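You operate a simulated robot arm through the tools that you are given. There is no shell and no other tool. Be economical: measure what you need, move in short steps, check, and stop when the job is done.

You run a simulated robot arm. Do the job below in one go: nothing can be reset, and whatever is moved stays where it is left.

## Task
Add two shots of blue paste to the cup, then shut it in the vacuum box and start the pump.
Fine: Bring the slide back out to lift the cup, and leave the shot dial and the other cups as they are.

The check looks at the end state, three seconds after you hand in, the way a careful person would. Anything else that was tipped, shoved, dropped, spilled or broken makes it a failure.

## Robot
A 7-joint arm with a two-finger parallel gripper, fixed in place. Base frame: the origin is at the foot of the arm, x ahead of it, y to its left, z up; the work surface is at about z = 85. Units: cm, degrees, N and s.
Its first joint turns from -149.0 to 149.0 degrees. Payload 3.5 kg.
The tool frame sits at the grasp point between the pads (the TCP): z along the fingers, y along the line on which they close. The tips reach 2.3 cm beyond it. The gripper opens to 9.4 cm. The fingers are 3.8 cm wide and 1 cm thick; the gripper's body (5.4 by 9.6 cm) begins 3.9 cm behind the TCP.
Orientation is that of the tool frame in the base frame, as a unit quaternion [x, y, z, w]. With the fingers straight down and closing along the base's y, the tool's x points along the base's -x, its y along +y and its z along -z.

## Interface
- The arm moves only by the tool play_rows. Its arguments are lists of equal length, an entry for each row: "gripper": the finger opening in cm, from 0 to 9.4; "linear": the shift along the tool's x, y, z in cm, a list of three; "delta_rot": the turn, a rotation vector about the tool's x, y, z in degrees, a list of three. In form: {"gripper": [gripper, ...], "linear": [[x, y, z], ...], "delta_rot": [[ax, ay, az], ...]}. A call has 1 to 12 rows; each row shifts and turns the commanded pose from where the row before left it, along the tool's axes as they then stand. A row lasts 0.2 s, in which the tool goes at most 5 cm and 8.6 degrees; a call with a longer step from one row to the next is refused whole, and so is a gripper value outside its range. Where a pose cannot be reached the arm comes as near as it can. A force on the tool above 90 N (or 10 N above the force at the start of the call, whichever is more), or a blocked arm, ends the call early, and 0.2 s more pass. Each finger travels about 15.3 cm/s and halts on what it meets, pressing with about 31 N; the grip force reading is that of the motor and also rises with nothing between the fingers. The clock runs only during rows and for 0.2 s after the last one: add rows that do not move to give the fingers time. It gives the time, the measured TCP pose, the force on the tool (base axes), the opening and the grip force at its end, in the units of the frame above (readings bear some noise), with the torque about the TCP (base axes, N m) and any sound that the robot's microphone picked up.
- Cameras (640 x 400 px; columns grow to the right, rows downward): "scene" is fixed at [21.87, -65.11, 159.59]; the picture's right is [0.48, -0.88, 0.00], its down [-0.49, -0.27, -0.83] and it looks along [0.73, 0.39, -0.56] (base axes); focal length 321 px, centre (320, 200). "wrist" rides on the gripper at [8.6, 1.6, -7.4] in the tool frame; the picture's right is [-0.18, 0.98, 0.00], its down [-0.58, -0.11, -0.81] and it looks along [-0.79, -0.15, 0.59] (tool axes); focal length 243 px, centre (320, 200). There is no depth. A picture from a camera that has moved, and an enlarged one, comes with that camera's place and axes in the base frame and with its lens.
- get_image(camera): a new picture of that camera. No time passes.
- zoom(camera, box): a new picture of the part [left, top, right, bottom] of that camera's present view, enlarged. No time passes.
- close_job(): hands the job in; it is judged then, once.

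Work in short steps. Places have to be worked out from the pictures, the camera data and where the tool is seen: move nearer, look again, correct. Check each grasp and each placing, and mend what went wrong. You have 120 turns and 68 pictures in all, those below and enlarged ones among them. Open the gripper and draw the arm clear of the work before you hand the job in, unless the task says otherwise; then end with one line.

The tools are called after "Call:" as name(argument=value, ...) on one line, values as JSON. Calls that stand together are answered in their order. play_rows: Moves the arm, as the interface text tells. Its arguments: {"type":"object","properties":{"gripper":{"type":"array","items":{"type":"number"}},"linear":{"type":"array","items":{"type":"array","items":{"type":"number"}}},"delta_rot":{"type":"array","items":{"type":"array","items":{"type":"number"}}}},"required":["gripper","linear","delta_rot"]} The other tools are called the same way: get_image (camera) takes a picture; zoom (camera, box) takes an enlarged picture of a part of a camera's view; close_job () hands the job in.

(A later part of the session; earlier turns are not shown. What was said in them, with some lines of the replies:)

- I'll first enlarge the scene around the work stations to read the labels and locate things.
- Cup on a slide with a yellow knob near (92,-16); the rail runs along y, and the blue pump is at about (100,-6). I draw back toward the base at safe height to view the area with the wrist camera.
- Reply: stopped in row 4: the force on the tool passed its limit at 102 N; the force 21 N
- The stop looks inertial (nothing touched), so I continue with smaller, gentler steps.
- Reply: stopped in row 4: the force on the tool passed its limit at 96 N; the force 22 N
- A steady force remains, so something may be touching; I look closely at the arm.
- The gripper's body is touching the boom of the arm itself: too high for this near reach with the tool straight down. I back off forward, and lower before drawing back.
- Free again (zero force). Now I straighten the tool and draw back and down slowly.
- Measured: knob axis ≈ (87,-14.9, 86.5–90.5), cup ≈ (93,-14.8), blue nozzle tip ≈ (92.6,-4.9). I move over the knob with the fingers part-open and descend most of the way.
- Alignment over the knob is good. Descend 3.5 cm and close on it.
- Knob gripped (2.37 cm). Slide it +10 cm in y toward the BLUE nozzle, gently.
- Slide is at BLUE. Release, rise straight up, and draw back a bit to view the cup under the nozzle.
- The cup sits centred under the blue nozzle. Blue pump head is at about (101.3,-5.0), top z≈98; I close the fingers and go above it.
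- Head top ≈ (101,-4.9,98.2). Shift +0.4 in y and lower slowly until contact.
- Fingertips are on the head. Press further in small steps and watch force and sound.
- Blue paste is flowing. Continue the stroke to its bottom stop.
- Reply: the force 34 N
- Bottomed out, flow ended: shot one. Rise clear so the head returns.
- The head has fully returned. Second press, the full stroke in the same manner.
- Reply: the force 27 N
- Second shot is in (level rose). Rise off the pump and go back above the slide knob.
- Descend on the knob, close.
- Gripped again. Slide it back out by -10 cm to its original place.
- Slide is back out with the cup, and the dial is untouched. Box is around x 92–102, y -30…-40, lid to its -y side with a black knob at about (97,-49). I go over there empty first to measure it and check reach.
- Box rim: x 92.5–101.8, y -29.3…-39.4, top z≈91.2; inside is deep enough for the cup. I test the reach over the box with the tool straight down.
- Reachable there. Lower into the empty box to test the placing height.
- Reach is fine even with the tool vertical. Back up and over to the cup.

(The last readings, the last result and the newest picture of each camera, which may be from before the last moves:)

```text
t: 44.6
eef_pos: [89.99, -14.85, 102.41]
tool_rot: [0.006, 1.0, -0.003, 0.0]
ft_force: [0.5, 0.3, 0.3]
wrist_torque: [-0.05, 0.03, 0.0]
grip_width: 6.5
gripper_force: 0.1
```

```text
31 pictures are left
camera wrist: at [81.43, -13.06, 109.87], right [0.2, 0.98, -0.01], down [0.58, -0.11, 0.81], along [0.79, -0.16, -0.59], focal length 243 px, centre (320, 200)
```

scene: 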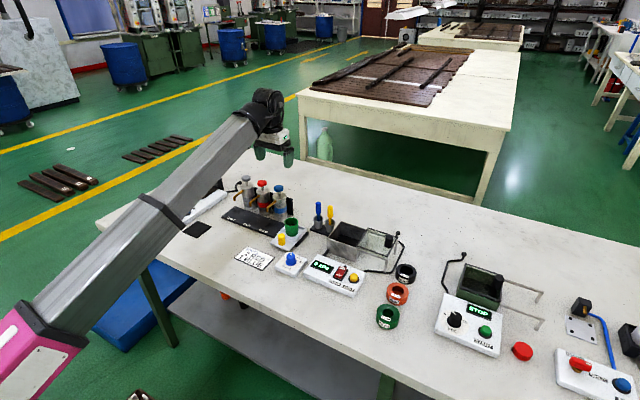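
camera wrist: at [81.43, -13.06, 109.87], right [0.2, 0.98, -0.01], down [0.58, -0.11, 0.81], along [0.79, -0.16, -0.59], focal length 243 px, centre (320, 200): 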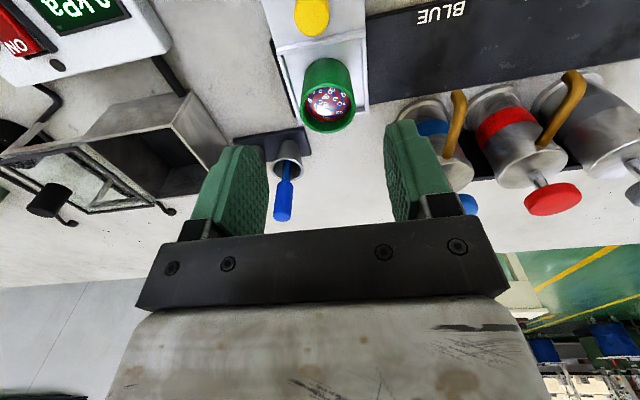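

Cup rim centre ≈ (92.9,-14.8). Move over it and descend most of the way.

Call:
play_rows(gripper=[6.5, 6.5, 6.5, 6.5, 6.5, 6.5, 6.5], linear=[[-0.8, 0.02, 0], [-1.4, 0.02, 0.5], [-0.75, 0, 1.5], [0, 0, 2], [0, 0, 2], [0, 0, 1], [0, 0, 0]], delta_rot=[[0, 0, 0], [0, 0, 0], [0, 0, 0], [0, 0, 0], [0, 0, 0], [0, 0, 0], [0, 0, 0]])

Call:
get_image(camera="wrist")

Call:
zoom(camera="scene", box=[250, 180, 330, 250])

```text
t: 46.2
eef_pos: [93.23, -14.89, 95.42]
tool_rot: [0.006, 1.0, -0.003, 0.0]
ft_force: [0.8, 0.0, 0.3]
wrist_torque: [0.04, -0.03, -0.01]
grip_width: 6.51
gripper_force: 0.2
```

```text
30 pictures are left
camera wrist: at [84.5, -13.13, 102.87], right [0.2, 0.98, -0.01], down [0.58, -0.11, 0.81], along [0.79, -0.16, -0.59], focal length 243 px, centre (320, 200)
```

wrist: 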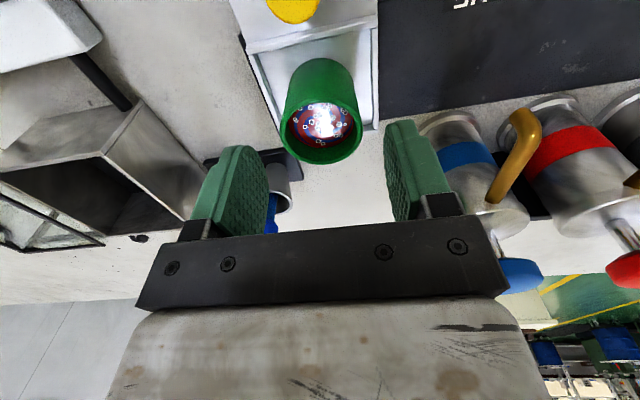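

```text
5.71 times, centred on (290, 215) of scene
camera zoom: at [21.87, -65.11, 159.59], right [0.48, -0.88, 0.0], down [-0.49, -0.27, -0.83], along [0.73, 0.39, -0.56], focal length 1832 px, centre (491, 114)
```

zoom: 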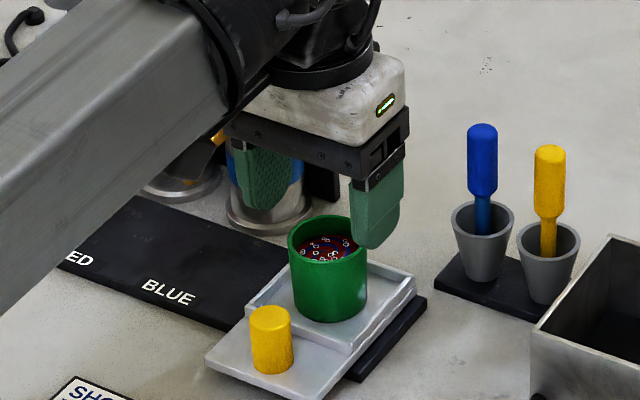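

Well centred. Descend and grip the cup.

Call:
play_rows(gripper=[6.5, 6.5, 6.5, 6.5, 6.5, 5.5, 4.4, 4.4, 4.4, 4.4], linear=[[0.1, 0.05, 1], [0.1, 0, 1.5], [0, 0, 1.5], [0, 0, 0.9], [0, 0, 0], [0, 0, 0], [0, 0, 0], [0, 0, 0], [0, 0, 0], [0, 0, 0]], delta_rot=[[0, 0, 0], [0, 0, 0], [0, 0, 0], [0, 0, 0], [0, 0, 0], [0, 0, 0], [0, 0, 0], [0, 0, 0], [0, 0, 0], [0, 0, 0]])

Call:
zoom(camera="scene", box=[250, 180, 330, 250])

```text
t: 48.4
eef_pos: [92.89, -14.87, 90.53]
tool_rot: [0.006, 1.0, -0.003, 0.0]
ft_force: [0.5, 0.1, 3.5]
wrist_torque: [0.0, -0.03, 0.01]
grip_width: 4.63
gripper_force: 30.7
```

```text
5.71 times, centred on (290, 215) of scene
camera zoom: at [21.87, -65.11, 159.59], right [0.48, -0.88, 0.0], down [-0.49, -0.27, -0.83], along [0.73, 0.39, -0.56], focal length 1832 px, centre (491, 114)
```

zoom: 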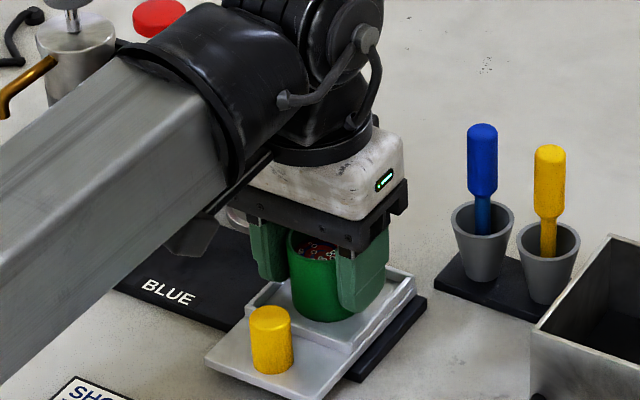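

Cup gripped at 4.63 cm. Lift slowly straight up.

Call:
play_rows(gripper=[4.2, 4.2, 4.2, 4.2, 4.2, 4.2, 4.2, 4.2, 4.2, 4.2, 4.2, 4.2], linear=[[0, 0, -0.2], [0, 0, -0.5], [0, 0, -0.8], [0, 0, -1], [0, 0, -1.2], [0, 0, -1.2], [0, 0, -1.2], [0, 0, -1.2], [0.1, 0, -1.2], [0.3, 0, -1], [0.3, 0, -0.5], [0.2, 0, 0]], delta_rot=[[0, 0, 0], [0, 0, 0], [0, 0, 0], [0, 0, 0], [0, 0, 0], [0, 0, 0], [0, 0, 0], [0, 0, 0], [0, 0, 0], [0, 0, 0], [0, 0, 0], [0, 0, 0]])

Call:
zoom(camera="scene", box=[250, 160, 350, 250])

```text
t: 51.0
eef_pos: [92.07, -14.74, 100.47]
tool_rot: [0.006, 1.0, -0.003, 0.0]
ft_force: [-0.2, 0.7, 0.2]
wrist_torque: [-0.01, -0.05, 0.0]
grip_width: 4.65
gripper_force: 31.6
```

```text
4.44 times, centred on (300, 205) of scene
camera zoom: at [21.87, -65.11, 159.59], right [0.48, -0.88, 0.0], down [-0.49, -0.27, -0.83], along [0.73, 0.39, -0.56], focal length 1425 px, centre (409, 178)
```

zoom: 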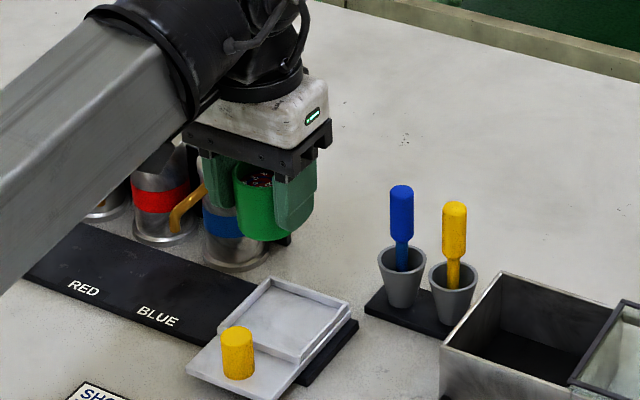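

Cup lifted level. Carry it along y to the box, keeping behind the spatulas.

Call:
play_rows(gripper=[4.2, 4.2, 4.2, 4.2, 4.2, 4.2, 4.2, 4.2, 4.2, 4.2, 4.2, 4.2], linear=[[0, -0.3, 0], [0, -0.8, 0], [0, -1.3, 0], [0, -1.7, 0], [0, -1.7, 0], [0, -1.7, 0], [0, -1.7, 0], [0, -1.3, 0], [0, -0.8, 0], [0, -0.5, 0], [0, -0.2, 0], [0, 0, 0]], delta_rot=[[0, 0, 0], [0, 0, 0], [0, 0, 0], [0, 0, 0], [0, 0, 0], [0, 0, 0], [0, 0, 0], [0, 0, 0], [0, 0, 0], [0, 0, 0], [0, 0, 0], [0, 0, 0]])

Call:
play_rows(gripper=[4.2, 4.2, 4.2, 4.2, 4.2, 4.2, 4.2, 4.2, 4.2, 4.2, 4.2, 4.2], linear=[[0, -0.3, 0], [0, -0.8, 0], [0, -1.3, 0], [0, -1.5, 0], [-0.3, -1.4, 0], [-0.8, -1.1, 0], [-1.0, -0.7, 0], [-1.1, -0.4, 0], [-0.9, -0.2, 0], [-0.5, 0, 0], [-0.3, 0, 0], [0, 0, 0]], delta_rot=[[0, 0, 0], [0, 0, 0], [0, 0, 0], [0, 0, 0], [0, 0, 0], [0, 0, 0], [0, 0, 0], [0, 0, 0], [0, 0, 0], [0, 0, 0], [0, 0, 0], [0, 0, 0]])

Call:
get_image(camera="wrist")

Call:
zoom(camera="scene", box=[300, 180, 400, 270])

```text
t: 53.6
eef_pos: [91.9, -26.82, 100.52]
tool_rot: [0.007, 1.0, -0.003, -0.001]
ft_force: [-0.4, 0.0, -0.8]
wrist_torque: [-0.02, -0.02, 0.02]
grip_width: 4.65
gripper_force: 31.5
```

```text
t: 56.2
eef_pos: [96.79, -34.55, 100.63]
tool_rot: [0.006, 1.0, -0.002, 0.0]
ft_force: [-0.4, -0.6, -0.8]
wrist_torque: [0.0, 0.02, -0.02]
grip_width: 4.62
gripper_force: 30.7
```

```text
26 pictures are left
camera wrist: at [88.06, -32.69, 108.07], right [0.2, 0.98, -0.01], down [0.58, -0.11, 0.81], along [0.79, -0.16, -0.59], focal length 243 px, centre (320, 200)
```

wrist: 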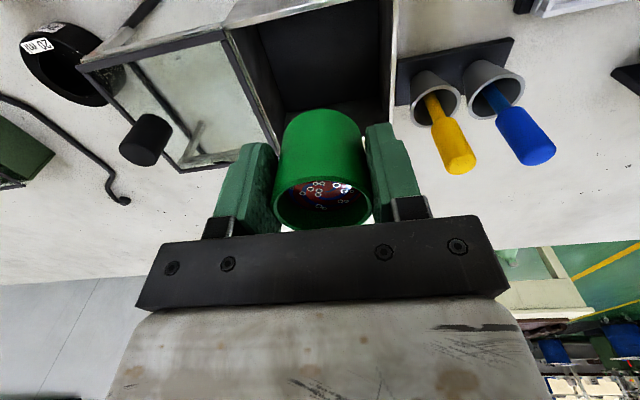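

```text
4.44 times, centred on (350, 225) of scene
camera zoom: at [21.87, -65.11, 159.59], right [0.48, -0.88, 0.0], down [-0.49, -0.27, -0.83], along [0.73, 0.39, -0.56], focal length 1425 px, centre (187, 89)
```

zoom: 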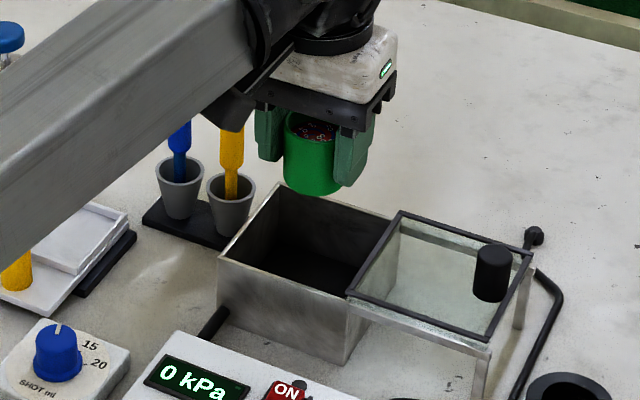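

Over the box centre (y -29.4…-39.6). Lower the cup in.

Call:
play_rows(gripper=[4.2, 4.2, 4.2, 4.2, 4.2, 4.2, 4.2, 4.2, 4.2, 4.2, 4.2, 4.2], linear=[[0, 0, 0.3], [0, 0, 0.7], [0, 0, 1], [0, 0, 1.2], [0, 0, 1.2], [0, 0, 1.2], [0, 0, 1.2], [0, 0, 1.2], [0, 0, 1.0], [0, 0, 0.6], [0, 0, 0.3], [0, 0, 0]], delta_rot=[[0, 0, 0], [0, 0, 0], [0, 0, 0], [0, 0, 0], [0, 0, 0], [0, 0, 0], [0, 0, 0], [0, 0, 0], [0, 0, 0], [0, 0, 0], [0, 0, 0], [0, 0, 0]])

```text
t: 58.8
eef_pos: [96.69, -34.69, 90.72]
tool_rot: [0.007, 1.0, -0.002, 0.0]
ft_force: [1.1, -0.3, 0.0]
wrist_torque: [-0.02, 0.02, 0.01]
grip_width: 4.63
gripper_force: 31.4
```

Call:
play_rows(gripper=[4.2, 4.2, 4.2, 4.2, 4.2], linear=[[0, 0, 0.25], [0, 0, 0.25], [0, 0, 0.25], [0, 0, 0.25], [0, 0, 0]], delta_rot=[[0, 0, 0], [0, 0, 0], [0, 0, 0], [0, 0, 0], [0, 0, 0]])

Call:
zoom(camera="scene", box=[310, 190, 400, 270])

```text
t: 60.0
eef_pos: [96.68, -34.58, 89.74]
tool_rot: [0.007, 1.0, -0.002, 0.0]
ft_force: [0.1, 0.0, 0.1]
wrist_torque: [-0.02, 0.0, 0.04]
grip_width: 4.66
gripper_force: 30.6
```

```text
5.00 times, centred on (355, 230) of scene
camera zoom: at [21.87, -65.11, 159.59], right [0.48, -0.88, 0.0], down [-0.49, -0.27, -0.83], along [0.73, 0.39, -0.56], focal length 1603 px, centre (145, 50)
```

zoom: 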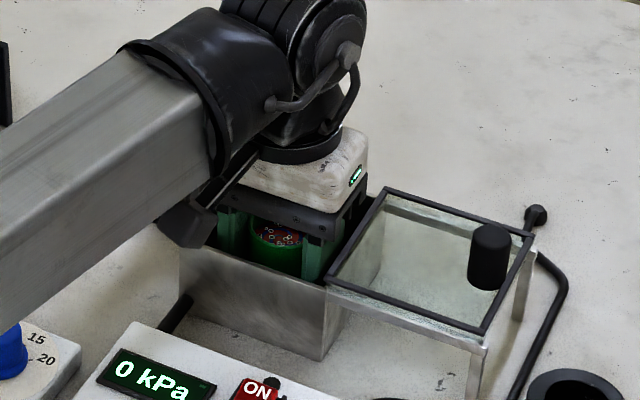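

No contact yet; continue in small steps.

Call:
play_rows(gripper=[4.2, 4.2, 4.2, 4.2], linear=[[0, 0, 0.2], [0, 0, 0.2], [0, 0, 0.2], [0, 0, 0]], delta_rot=[[0, 0, 0], [0, 0, 0], [0, 0, 0], [0, 0, 0]])

```text
t: 61.0
eef_pos: [96.73, -34.58, 89.25]
tool_rot: [0.006, 1.0, -0.003, 0.001]
ft_force: [-0.1, -0.2, 11.3]
wrist_torque: [0.03, -0.04, 0.02]
grip_width: 4.64
gripper_force: 30.7
```

Contact at z 89.25 (11 N up): the cup is on the floor. Release, opening just enough inside the box, and rise.

Call:
play_rows(gripper=[4.8, 5.4, 5.6, 5.6, 5.6, 5.6, 5.6, 5.6, 5.6, 5.6, 5.6], linear=[[0, 0, 0], [0, 0, 0], [0, 0, 0], [0, 0, -0.4], [0, 0, -1], [0, 0, -1.8], [0, 0, -2.3], [0, 0, -2.3], [0, 0, -2.3], [0, 0, -1.5], [0, 0, 0]], delta_rot=[[0, 0, 0], [0, 0, 0], [0, 0, 0], [0, 0, 0], [0, 0, 0], [0, 0, 0], [0, 0, 0], [0, 0, 0], [0, 0, 0], [0, 0, 0], [0, 0, 0]])

Call:
get_image(camera="wrist")

Call:
zoom(camera="scene", box=[310, 190, 420, 280])

```text
t: 63.4
eef_pos: [96.68, -34.49, 100.83]
tool_rot: [0.006, 1.0, -0.002, 0.0]
ft_force: [-1.3, -0.4, -0.5]
wrist_torque: [0.0, -0.02, 0.05]
grip_width: 5.6
gripper_force: 0.1
```

```text
23 pictures are left
camera wrist: at [88.04, -32.62, 108.16], right [0.2, 0.98, -0.01], down [0.58, -0.11, 0.81], along [0.79, -0.16, -0.59], focal length 243 px, centre (320, 200)
```

wrist: 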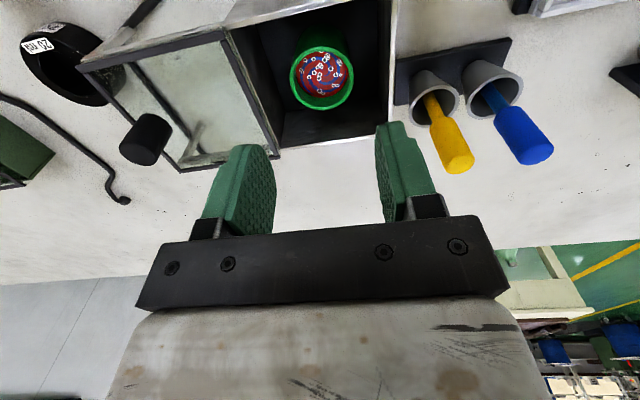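

```text
4.44 times, centred on (365, 235) of scene
camera zoom: at [21.87, -65.11, 159.59], right [0.48, -0.88, 0.0], down [-0.49, -0.27, -0.83], along [0.73, 0.39, -0.56], focal length 1425 px, centre (120, 44)
```

zoom: 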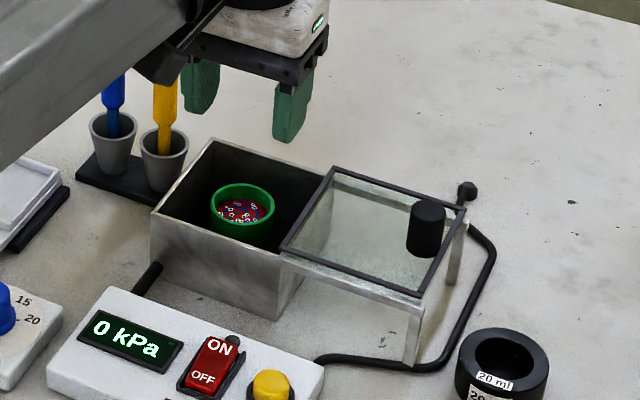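

Cup stands upright in the box with paste intact. Lid knob ≈ (97.1,-48.2), z 91.7–95.4. I move over it at height to check reach.

Call:
play_rows(gripper=[5.6, 5.6, 5.6, 5.6, 5.6, 5.6, 5.6, 5.6, 5.6, 5.6, 5.6], linear=[[0, -0.6, 0], [0, -1.3, 0], [0, -1.6, 0], [0, -1.7, 0], [0, -1.7, 0], [0, -1.7, 0], [-0.1, -1.7, 0], [-0.2, -1.6, 0], [-0.2, -1.2, 0], [0, -0.7, 0], [0, 0, 0]], delta_rot=[[0, 0, 0], [0, 0, 0], [0, 0, 0], [0, 0, 0], [0, 0, 0], [0, 0, 0], [0, 0, 0], [0, 0, 0], [0, 0, 0], [0, 0, 0], [0, 0, 0]])

Call:
get_image(camera="wrist")

```text
t: 65.8
eef_pos: [97.07, -48.48, 100.83]
tool_rot: [0.006, 1.0, -0.004, 0.0]
ft_force: [-0.4, 0.2, -0.3]
wrist_torque: [0.01, 0.01, 0.01]
grip_width: 5.59
gripper_force: 0.0
```

```text
21 pictures are left
camera wrist: at [88.34, -46.57, 108.17], right [0.2, 0.98, -0.01], down [0.58, -0.11, 0.81], along [0.79, -0.16, -0.59], focal length 243 px, centre (320, 200)
```

wrist: 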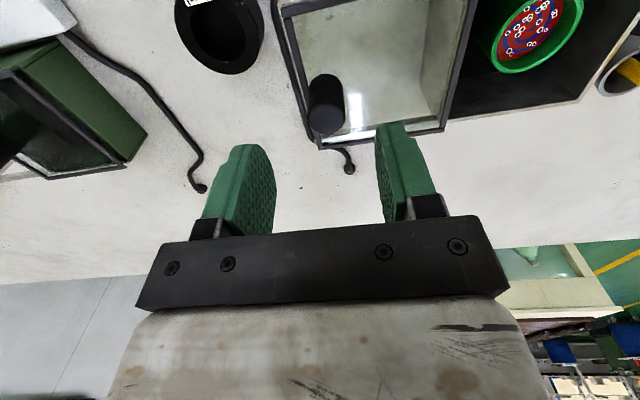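

Reached. Knob refined to (97.4,-48.1). Descend to z≈94.6.

Call:
play_rows(gripper=[5.6, 5.6, 5.6, 5.6, 5.6, 5.6], linear=[[-0.2, 0.2, 1], [-0.1, 0.15, 1.5], [0, 0, 1.5], [0, 0, 1.3], [0, 0, 0.9], [0, 0, 0]], delta_rot=[[0, 0, 0], [0, 0, 0], [0, 0, 0], [0, 0, 0], [0, 0, 0], [0, 0, 0]])

Call:
get_image(camera="wrist")

Call:
zoom(camera="scene", box=[340, 200, 430, 280])

```text
t: 67.2
eef_pos: [97.23, -48.16, 94.67]
tool_rot: [0.007, 1.0, -0.004, -0.001]
ft_force: [0.5, -0.3, 0.2]
wrist_torque: [0.01, -0.02, 0.0]
grip_width: 5.61
gripper_force: 0.2
```

```text
20 pictures are left
camera wrist: at [88.65, -46.22, 102.03], right [0.2, 0.98, -0.01], down [0.58, -0.11, 0.81], along [0.79, -0.16, -0.59], focal length 243 px, centre (320, 200)
```

wrist: 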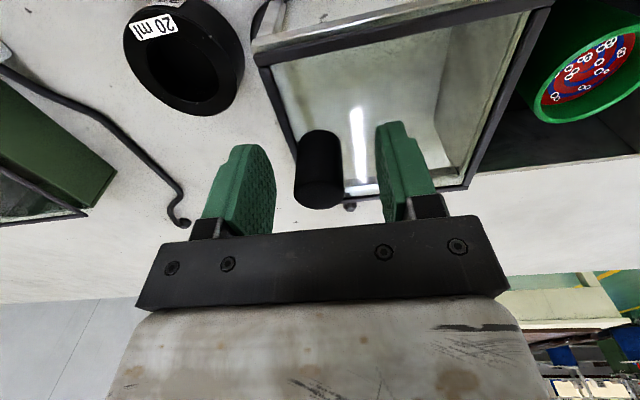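

```text
5.00 times, centred on (385, 240) of scene
camera zoom: at [21.87, -65.11, 159.59], right [0.48, -0.88, 0.0], down [-0.49, -0.27, -0.83], along [0.73, 0.39, -0.56], focal length 1603 px, centre (-5, 0)
```

zoom: 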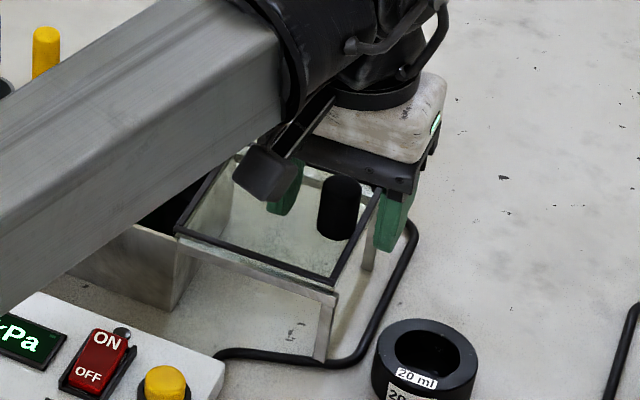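

Knob is between the fingers; close on it.

Call:
play_rows(gripper=[4.5, 3, 2, 2, 2, 2], linear=[[0, 0, 0], [0, 0, 0], [0, 0, 0], [0, 0, 0], [0, 0, 0], [0, 0, 0]], delta_rot=[[0, 0, 0], [0, 0, 0], [0, 0, 0], [0, 0, 0], [0, 0, 0], [0, 0, 0]])

```text
t: 68.6
eef_pos: [97.39, -48.1, 94.57]
tool_rot: [0.006, 1.0, -0.003, 0.0]
ft_force: [0.8, -0.9, -0.1]
wrist_torque: [0.91, 0.0, -0.03]
grip_width: 2.4
gripper_force: 44.7
```

Knob held (2.4 cm). Slide the lid +y over the box, most of the way.

Call:
play_rows(gripper=[2, 2, 2, 2, 2, 2, 2, 2, 2, 2, 2], linear=[[0, 0.4, 0], [0.02, 0.9, 0], [0.02, 1.1, 0], [0.02, 1.1, 0], [0.02, 1.1, 0], [0.02, 1.1, 0], [0.02, 1.1, 0], [0.0, 1.1, 0], [0, 0.8, 0], [0, 0.5, 0], [0, 0, 0]], delta_rot=[[0, 0, 0], [0, 0, 0], [0, 0, 0], [0, 0, 0], [0, 0, 0], [0, 0, 0], [0, 0, 0], [0, 0, 0], [0, 0, 0], [0, 0, 0], [0, 0, 0]])

Call:
get_image(camera="wrist")

```text
t: 71.0
eef_pos: [97.32, -38.83, 94.66]
tool_rot: [0.007, 1.0, -0.002, 0.001]
ft_force: [3.5, 0.3, 14.9]
wrist_torque: [0.76, -1.22, -0.06]
grip_width: 2.38
gripper_force: 45.3
```

```text
18 pictures are left
camera wrist: at [88.64, -37.0, 102.03], right [0.2, 0.98, -0.01], down [0.58, -0.11, 0.81], along [0.79, -0.16, -0.59], focal length 243 px, centre (320, 200)
```

wrist: 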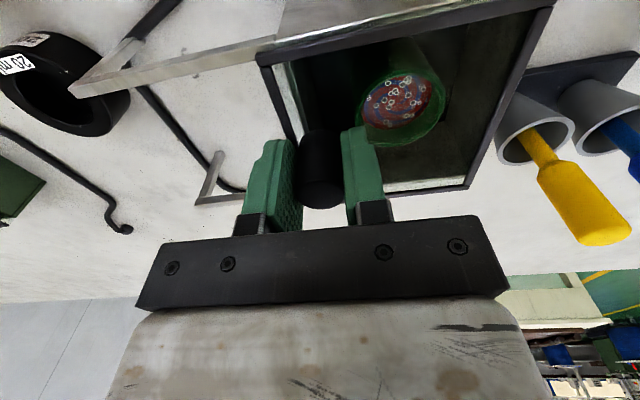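

Lid nearly closed. Push on in small steps to the stop.

Call:
play_rows(gripper=[2, 2, 2, 2, 2], linear=[[0, 0.25, 0], [0, 0.25, 0], [0, 0.25, 0], [0, 0.25, 0], [0, 0, 0]], delta_rot=[[0, 0, 0], [0, 0, 0], [0, 0, 0], [0, 0, 0], [0, 0, 0]])

Call:
zoom(camera="wrist", box=[200, 0, 620, 260])

```text
t: 72.2
eef_pos: [97.23, -38.11, 94.62]
tool_rot: [0.008, 1.0, -0.005, 0.001]
ft_force: [12.9, -23.3, 26.3]
wrist_torque: [0.68, 0.14, -0.02]
grip_width: 2.41
gripper_force: 44.9
```

```text
1.52 times, centred on (410, 130) of wrist
camera zoom: at [88.63, -36.24, 102.0], right [0.2, 0.98, -0.01], down [0.58, -0.11, 0.81], along [0.79, -0.17, -0.59], focal length 370 px, centre (183, 307)
```

zoom: 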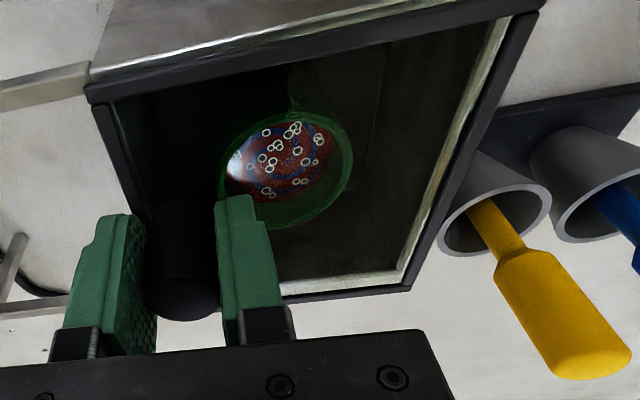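

Stop reached (−23 N in y after 10 cm); lid covers the box. Release and rise.

Call:
play_rows(gripper=[2, 3.2, 4.2, 4.4, 4.4, 4.4, 4.4, 4.4, 4.4, 4.4], linear=[[0, -0.15, 0], [0, 0, 0], [0, 0, 0], [0, 0, -0.5], [0, 0, -1.2], [0, 0, -2], [0.3, 0, -2], [1, 0, -1.5], [1, 0, -0.5], [0, 0, 0]], delta_rot=[[0, 0, 0], [0, 0, 0], [0, 0, 0], [0, 0, 0], [0, 0, 0], [0, 0, 0], [0, 0, 0], [0, 0, 0], [0, 0, 0], [0, 0, 0]])

Call:
get_image(camera="wrist")

Call:
zoom(camera="scene", box=[310, 205, 410, 300])

```text
t: 74.4
eef_pos: [95.12, -37.83, 102.19]
tool_rot: [0.007, 1.0, -0.003, 0.0]
ft_force: [-0.6, -1.1, 0.4]
wrist_torque: [0.0, 0.0, -0.01]
grip_width: 4.41
gripper_force: 0.1
```

```text
16 pictures are left
camera wrist: at [86.43, -36.04, 109.67], right [0.2, 0.98, -0.01], down [0.58, -0.11, 0.81], along [0.79, -0.16, -0.59], focal length 243 px, centre (320, 200)
```

wrist: 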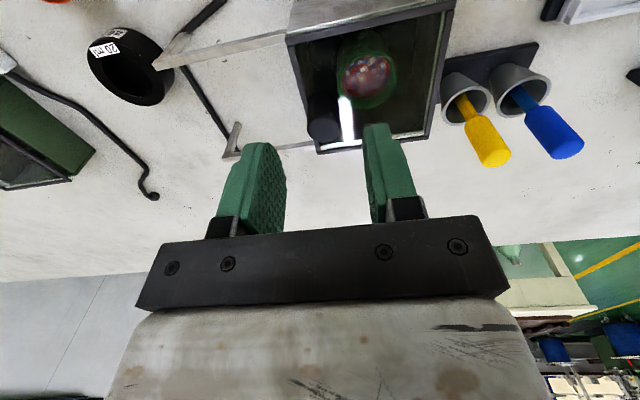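

```text
4.21 times, centred on (360, 252) of scene
camera zoom: at [21.87, -65.11, 159.59], right [0.48, -0.88, 0.0], down [-0.49, -0.27, -0.83], along [0.73, 0.39, -0.56], focal length 1350 px, centre (152, -21)
```

zoom: 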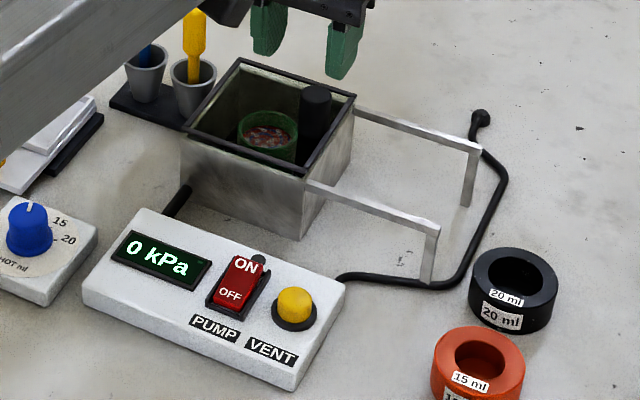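

Lid fully closed over the upright cup. The rocker's ON end is at about (85,-39). I draw back over it for a closer look.

Call:
play_rows(gripper=[3, 1.5, 0, 0, 0, 0, 0, 0], linear=[[0.6, 0, 0], [1.5, -0.3, 0], [2, -0.4, 0.3], [2, -0.3, 0.5], [2, -0.2, 0.5], [1.2, 0, 0.3], [0.5, 0, 0], [0, 0, 0]], delta_rot=[[0, 0, 0], [0, 0, 0], [0, 0, 0], [0, 0, 0], [0, 0, 0], [0, 0, 0], [0, 0, 0], [0, 0, 0]])

Call:
get_image(camera="wrist")

Call:
zoom(camera="scene", box=[325, 240, 395, 300])

```text
t: 76.2
eef_pos: [85.23, -39.1, 100.65]
tool_rot: [0.005, 1.0, -0.002, 0.0]
ft_force: [0.1, 0.0, 0.9]
wrist_torque: [0.01, -0.03, -0.01]
grip_width: 0.0
gripper_force: 31.5
```

```text
14 pictures are left
camera wrist: at [76.5, -37.16, 108.1], right [0.2, 0.98, -0.01], down [0.58, -0.11, 0.81], along [0.79, -0.16, -0.59], focal length 243 px, centre (320, 200)
```

wrist: 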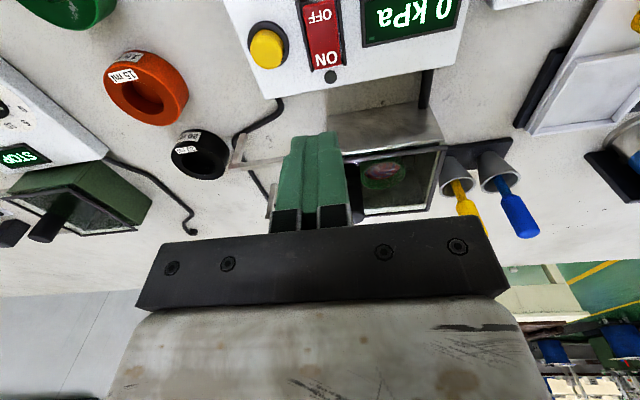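

```text
6.67 times, centred on (360, 270) of scene
camera zoom: at [21.87, -65.11, 159.59], right [0.48, -0.88, 0.0], down [-0.49, -0.27, -0.83], along [0.73, 0.39, -0.56], focal length 2138 px, centre (53, -267)
```

zoom: 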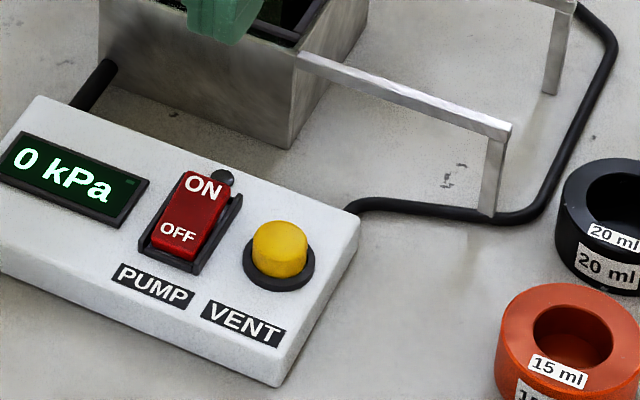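

Rocker: ON end at ≈ (84.6,-38.5), raised. Descend closed fingers toward it.

Call:
play_rows(gripper=[0, 0, 0, 0, 0, 0, 0], linear=[[0.2, 0.3, 0.5], [0.2, 0.2, 1.3], [0, 0, 1.8], [0, 0, 1.8], [0, 0, 1.2], [0, 0, 0.6], [0, 0, 0]], delta_rot=[[0, 0, 0], [0, 0, 0], [0, 0, 0], [0, 0, 0], [0, 0, 0], [0, 0, 0], [0, 0, 0]])

Call:
get_image(camera="wrist")

Call:
zoom(camera="scene", box=[325, 240, 395, 300])

```text
t: 77.8
eef_pos: [84.85, -38.44, 93.41]
tool_rot: [0.005, 1.0, -0.002, 0.0]
ft_force: [0.4, -1.0, -0.6]
wrist_torque: [-0.01, -0.02, 0.01]
grip_width: 0.02
gripper_force: 31.4
```

```text
12 pictures are left
camera wrist: at [76.23, -36.73, 100.84], right [0.2, 0.98, -0.01], down [0.58, -0.11, 0.81], along [0.79, -0.16, -0.59], focal length 243 px, centre (320, 200)
```

wrist: 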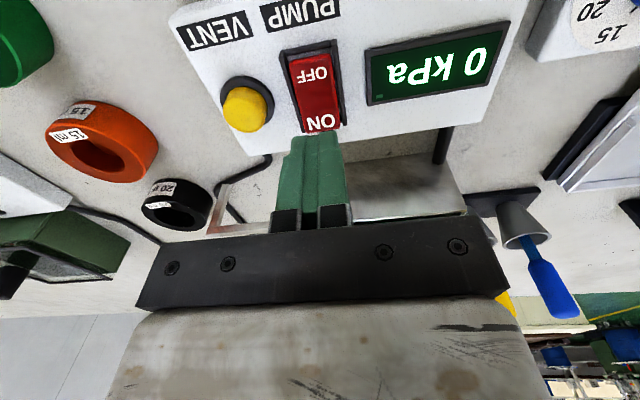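

```text
6.67 times, centred on (360, 270) of scene
camera zoom: at [21.87, -65.11, 159.59], right [0.48, -0.88, 0.0], down [-0.49, -0.27, -0.83], along [0.73, 0.39, -0.56], focal length 2138 px, centre (53, -267)
```

zoom: 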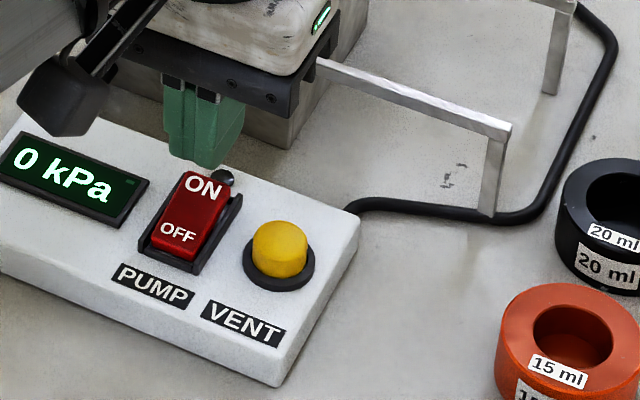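

Aligned; shift 0.4 toward the ON pad and press down in small steps.

Call:
play_rows(gripper=[0, 0, 0, 0, 0, 0, 0], linear=[[0.4, 0.05, 0.3], [0, 0, 0.4], [0, 0, 0.4], [0, 0, 0.3], [0, 0, 0.3], [0, 0, 0.2], [0, 0, 0]], delta_rot=[[0, 0, 0], [0, 0, 0], [0, 0, 0], [0, 0, 0], [0, 0, 0], [0, 0, 0], [0, 0, 0]])

Call:
zoom(camera="scene", box=[325, 240, 395, 300])

```text
t: 79.4
eef_pos: [84.51, -38.51, 91.54]
tool_rot: [0.006, 1.0, -0.002, 0.001]
ft_force: [-0.3, 0.8, -0.1]
wrist_torque: [0.01, 0.0, -0.01]
grip_width: 0.0
gripper_force: 30.9
```

```text
6.67 times, centred on (360, 270) of scene
camera zoom: at [21.87, -65.11, 159.59], right [0.48, -0.88, 0.0], down [-0.49, -0.27, -0.83], along [0.73, 0.39, -0.56], focal length 2138 px, centre (53, -267)
```

zoom: 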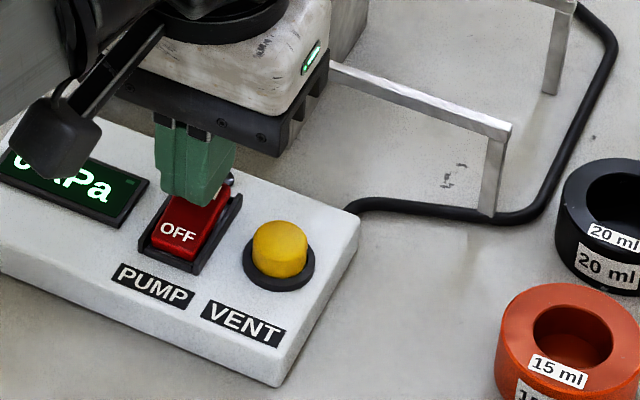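

No force yet; the tips are just above. Continue pressing.

Call:
play_rows(gripper=[0, 0, 0, 0, 0, 0, 0], linear=[[0, 0, 0.25], [0, 0, 0.25], [0, 0, 0.25], [0, 0, 0.2], [0, 0, 0.2], [0, 0, 0], [0, 0, 0]], delta_rot=[[0, 0, 0], [0, 0, 0], [0, 0, 0], [0, 0, 0], [0, 0, 0], [0, 0, 0], [0, 0, 0]])

Call:
zoom(camera="scene", box=[325, 240, 395, 300])

```text
t: 81.0
eef_pos: [84.37, -38.36, 90.78]
tool_rot: [0.007, 1.0, -0.004, 0.003]
ft_force: [8.1, -3.5, 77.0]
wrist_torque: [0.15, 0.4, -0.04]
grip_width: 0.0
gripper_force: 31.1
```

```text
6.67 times, centred on (360, 270) of scene
camera zoom: at [21.87, -65.11, 159.59], right [0.48, -0.88, 0.0], down [-0.49, -0.27, -0.83], along [0.73, 0.39, -0.56], focal length 2138 px, centre (53, -267)
```

zoom: 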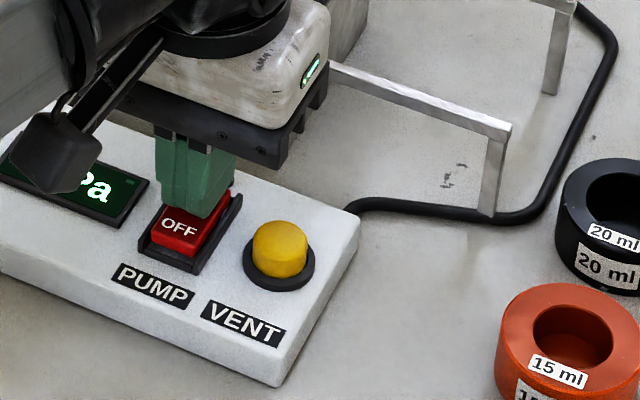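

Bottomed at 77 N and the OFF end came up. Lift off, and check the display.

Call:
play_rows(gripper=[0, 0, 0, 0, 0, 0, 0, 0, 0, 0], linear=[[0, 0, -0.5], [0, 0, -1], [0, 0, -1.8], [0, 0, -2], [0, 0, -2], [0, 0, -1.5], [0, 0, -0.6], [0, 0, 0], [0, 0, 0], [0, 0, 0]], delta_rot=[[0, 0, 0], [0, 0, 0], [0, 0, 0], [0, 0, 0], [0, 0, 0], [0, 0, 0], [0, 0, 0], [0, 0, 0], [0, 0, 0], [0, 0, 0]])

Call:
zoom(camera="scene", box=[310, 215, 400, 300])

```text
t: 83.2
eef_pos: [84.5, -38.31, 99.8]
tool_rot: [0.007, 1.0, -0.003, 0.0]
ft_force: [-0.5, 0.0, 0.7]
wrist_torque: [0.02, 0.04, 0.03]
grip_width: 0.0
gripper_force: 31.1
heard: click
```

```text
4.71 times, centred on (355, 258) of scene
camera zoom: at [21.87, -65.11, 159.59], right [0.48, -0.88, 0.0], down [-0.49, -0.27, -0.83], along [0.73, 0.39, -0.56], focal length 1509 px, centre (155, -71)
```

zoom: 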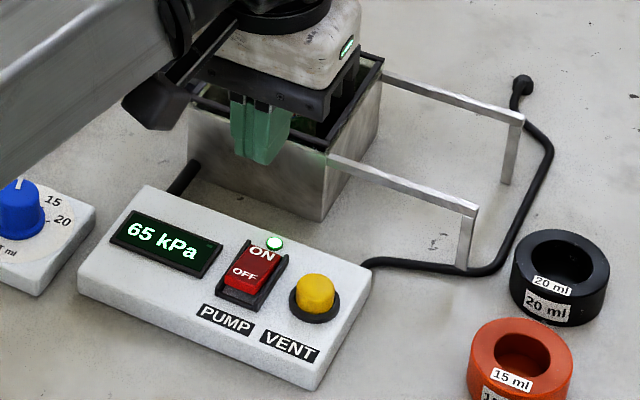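

Pump is running (lamp lit, 65 kPa). Open the gripper and draw the arm up and clear.

Call:
play_rows(gripper=[0, 1, 2.5, 4, 5, 6, 6, 6, 6, 6, 6], linear=[[0, 0, -0.5], [-0.5, 0, -1], [-1.2, 0, -1.4], [-1.5, 0, -1.5], [-1.5, 0, -1.5], [-1.5, 0, -1.5], [-1.5, 0, -1.5], [-1.2, 0, -1.5], [-0.6, 0, -0.8], [0, 0, 0], [0, 0, 0]], delta_rot=[[0, 0, 0], [0, 0, 0], [0, 0, 0], [0, 0, 0], [0, 0, 0], [0, 0, 0], [0, 0, 0], [0, 0, 0], [0, 0, 0], [0, 0, 0], [0, 0, 0]])

Call:
get_image(camera="wrist")

Call:
zoom(camera="scene", box=[220, 160, 430, 340])

```text
t: 85.6
eef_pos: [93.87, -38.47, 111.01]
tool_rot: [0.007, 1.0, -0.003, 0.0]
ft_force: [0.1, -0.4, 0.5]
wrist_torque: [0.0, -0.02, -0.01]
grip_width: 6.0
gripper_force: 0.0
```

```text
7 pictures are left
camera wrist: at [85.25, -36.63, 118.34], right [0.2, 0.98, -0.01], down [0.58, -0.11, 0.81], along [0.79, -0.16, -0.59], focal length 243 px, centre (320, 200)
```

wrist: 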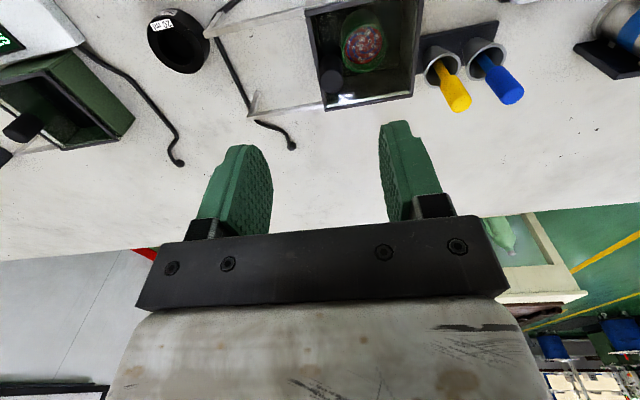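

```text
2.22 times, centred on (325, 250) of scene
camera zoom: at [21.87, -65.11, 159.59], right [0.48, -0.88, 0.0], down [-0.49, -0.27, -0.83], along [0.73, 0.39, -0.56], focal length 712 px, centre (309, 89)
```

zoom: 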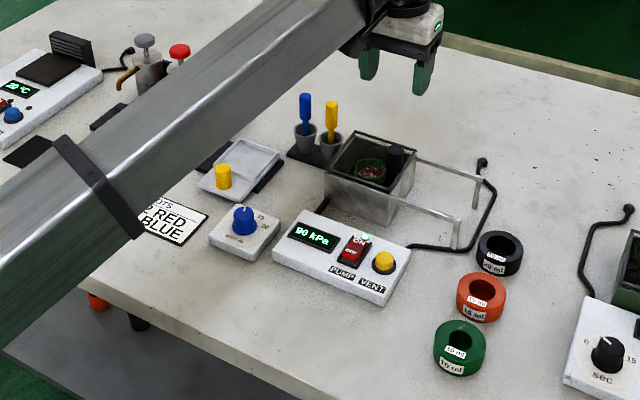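

The display reads 90 kPa, the lid is shut over the upright cup, and everything else stands as it was. The arm is clear, so I hand in.

Call:
close_job()

```text
The job is handed in.
```

The cup has two shots of blue paste and is shut in the vacuum box with the pump running; the display read 90 kPa when I handed in. The slide is back out, and the shot dial and other cups were left alone.
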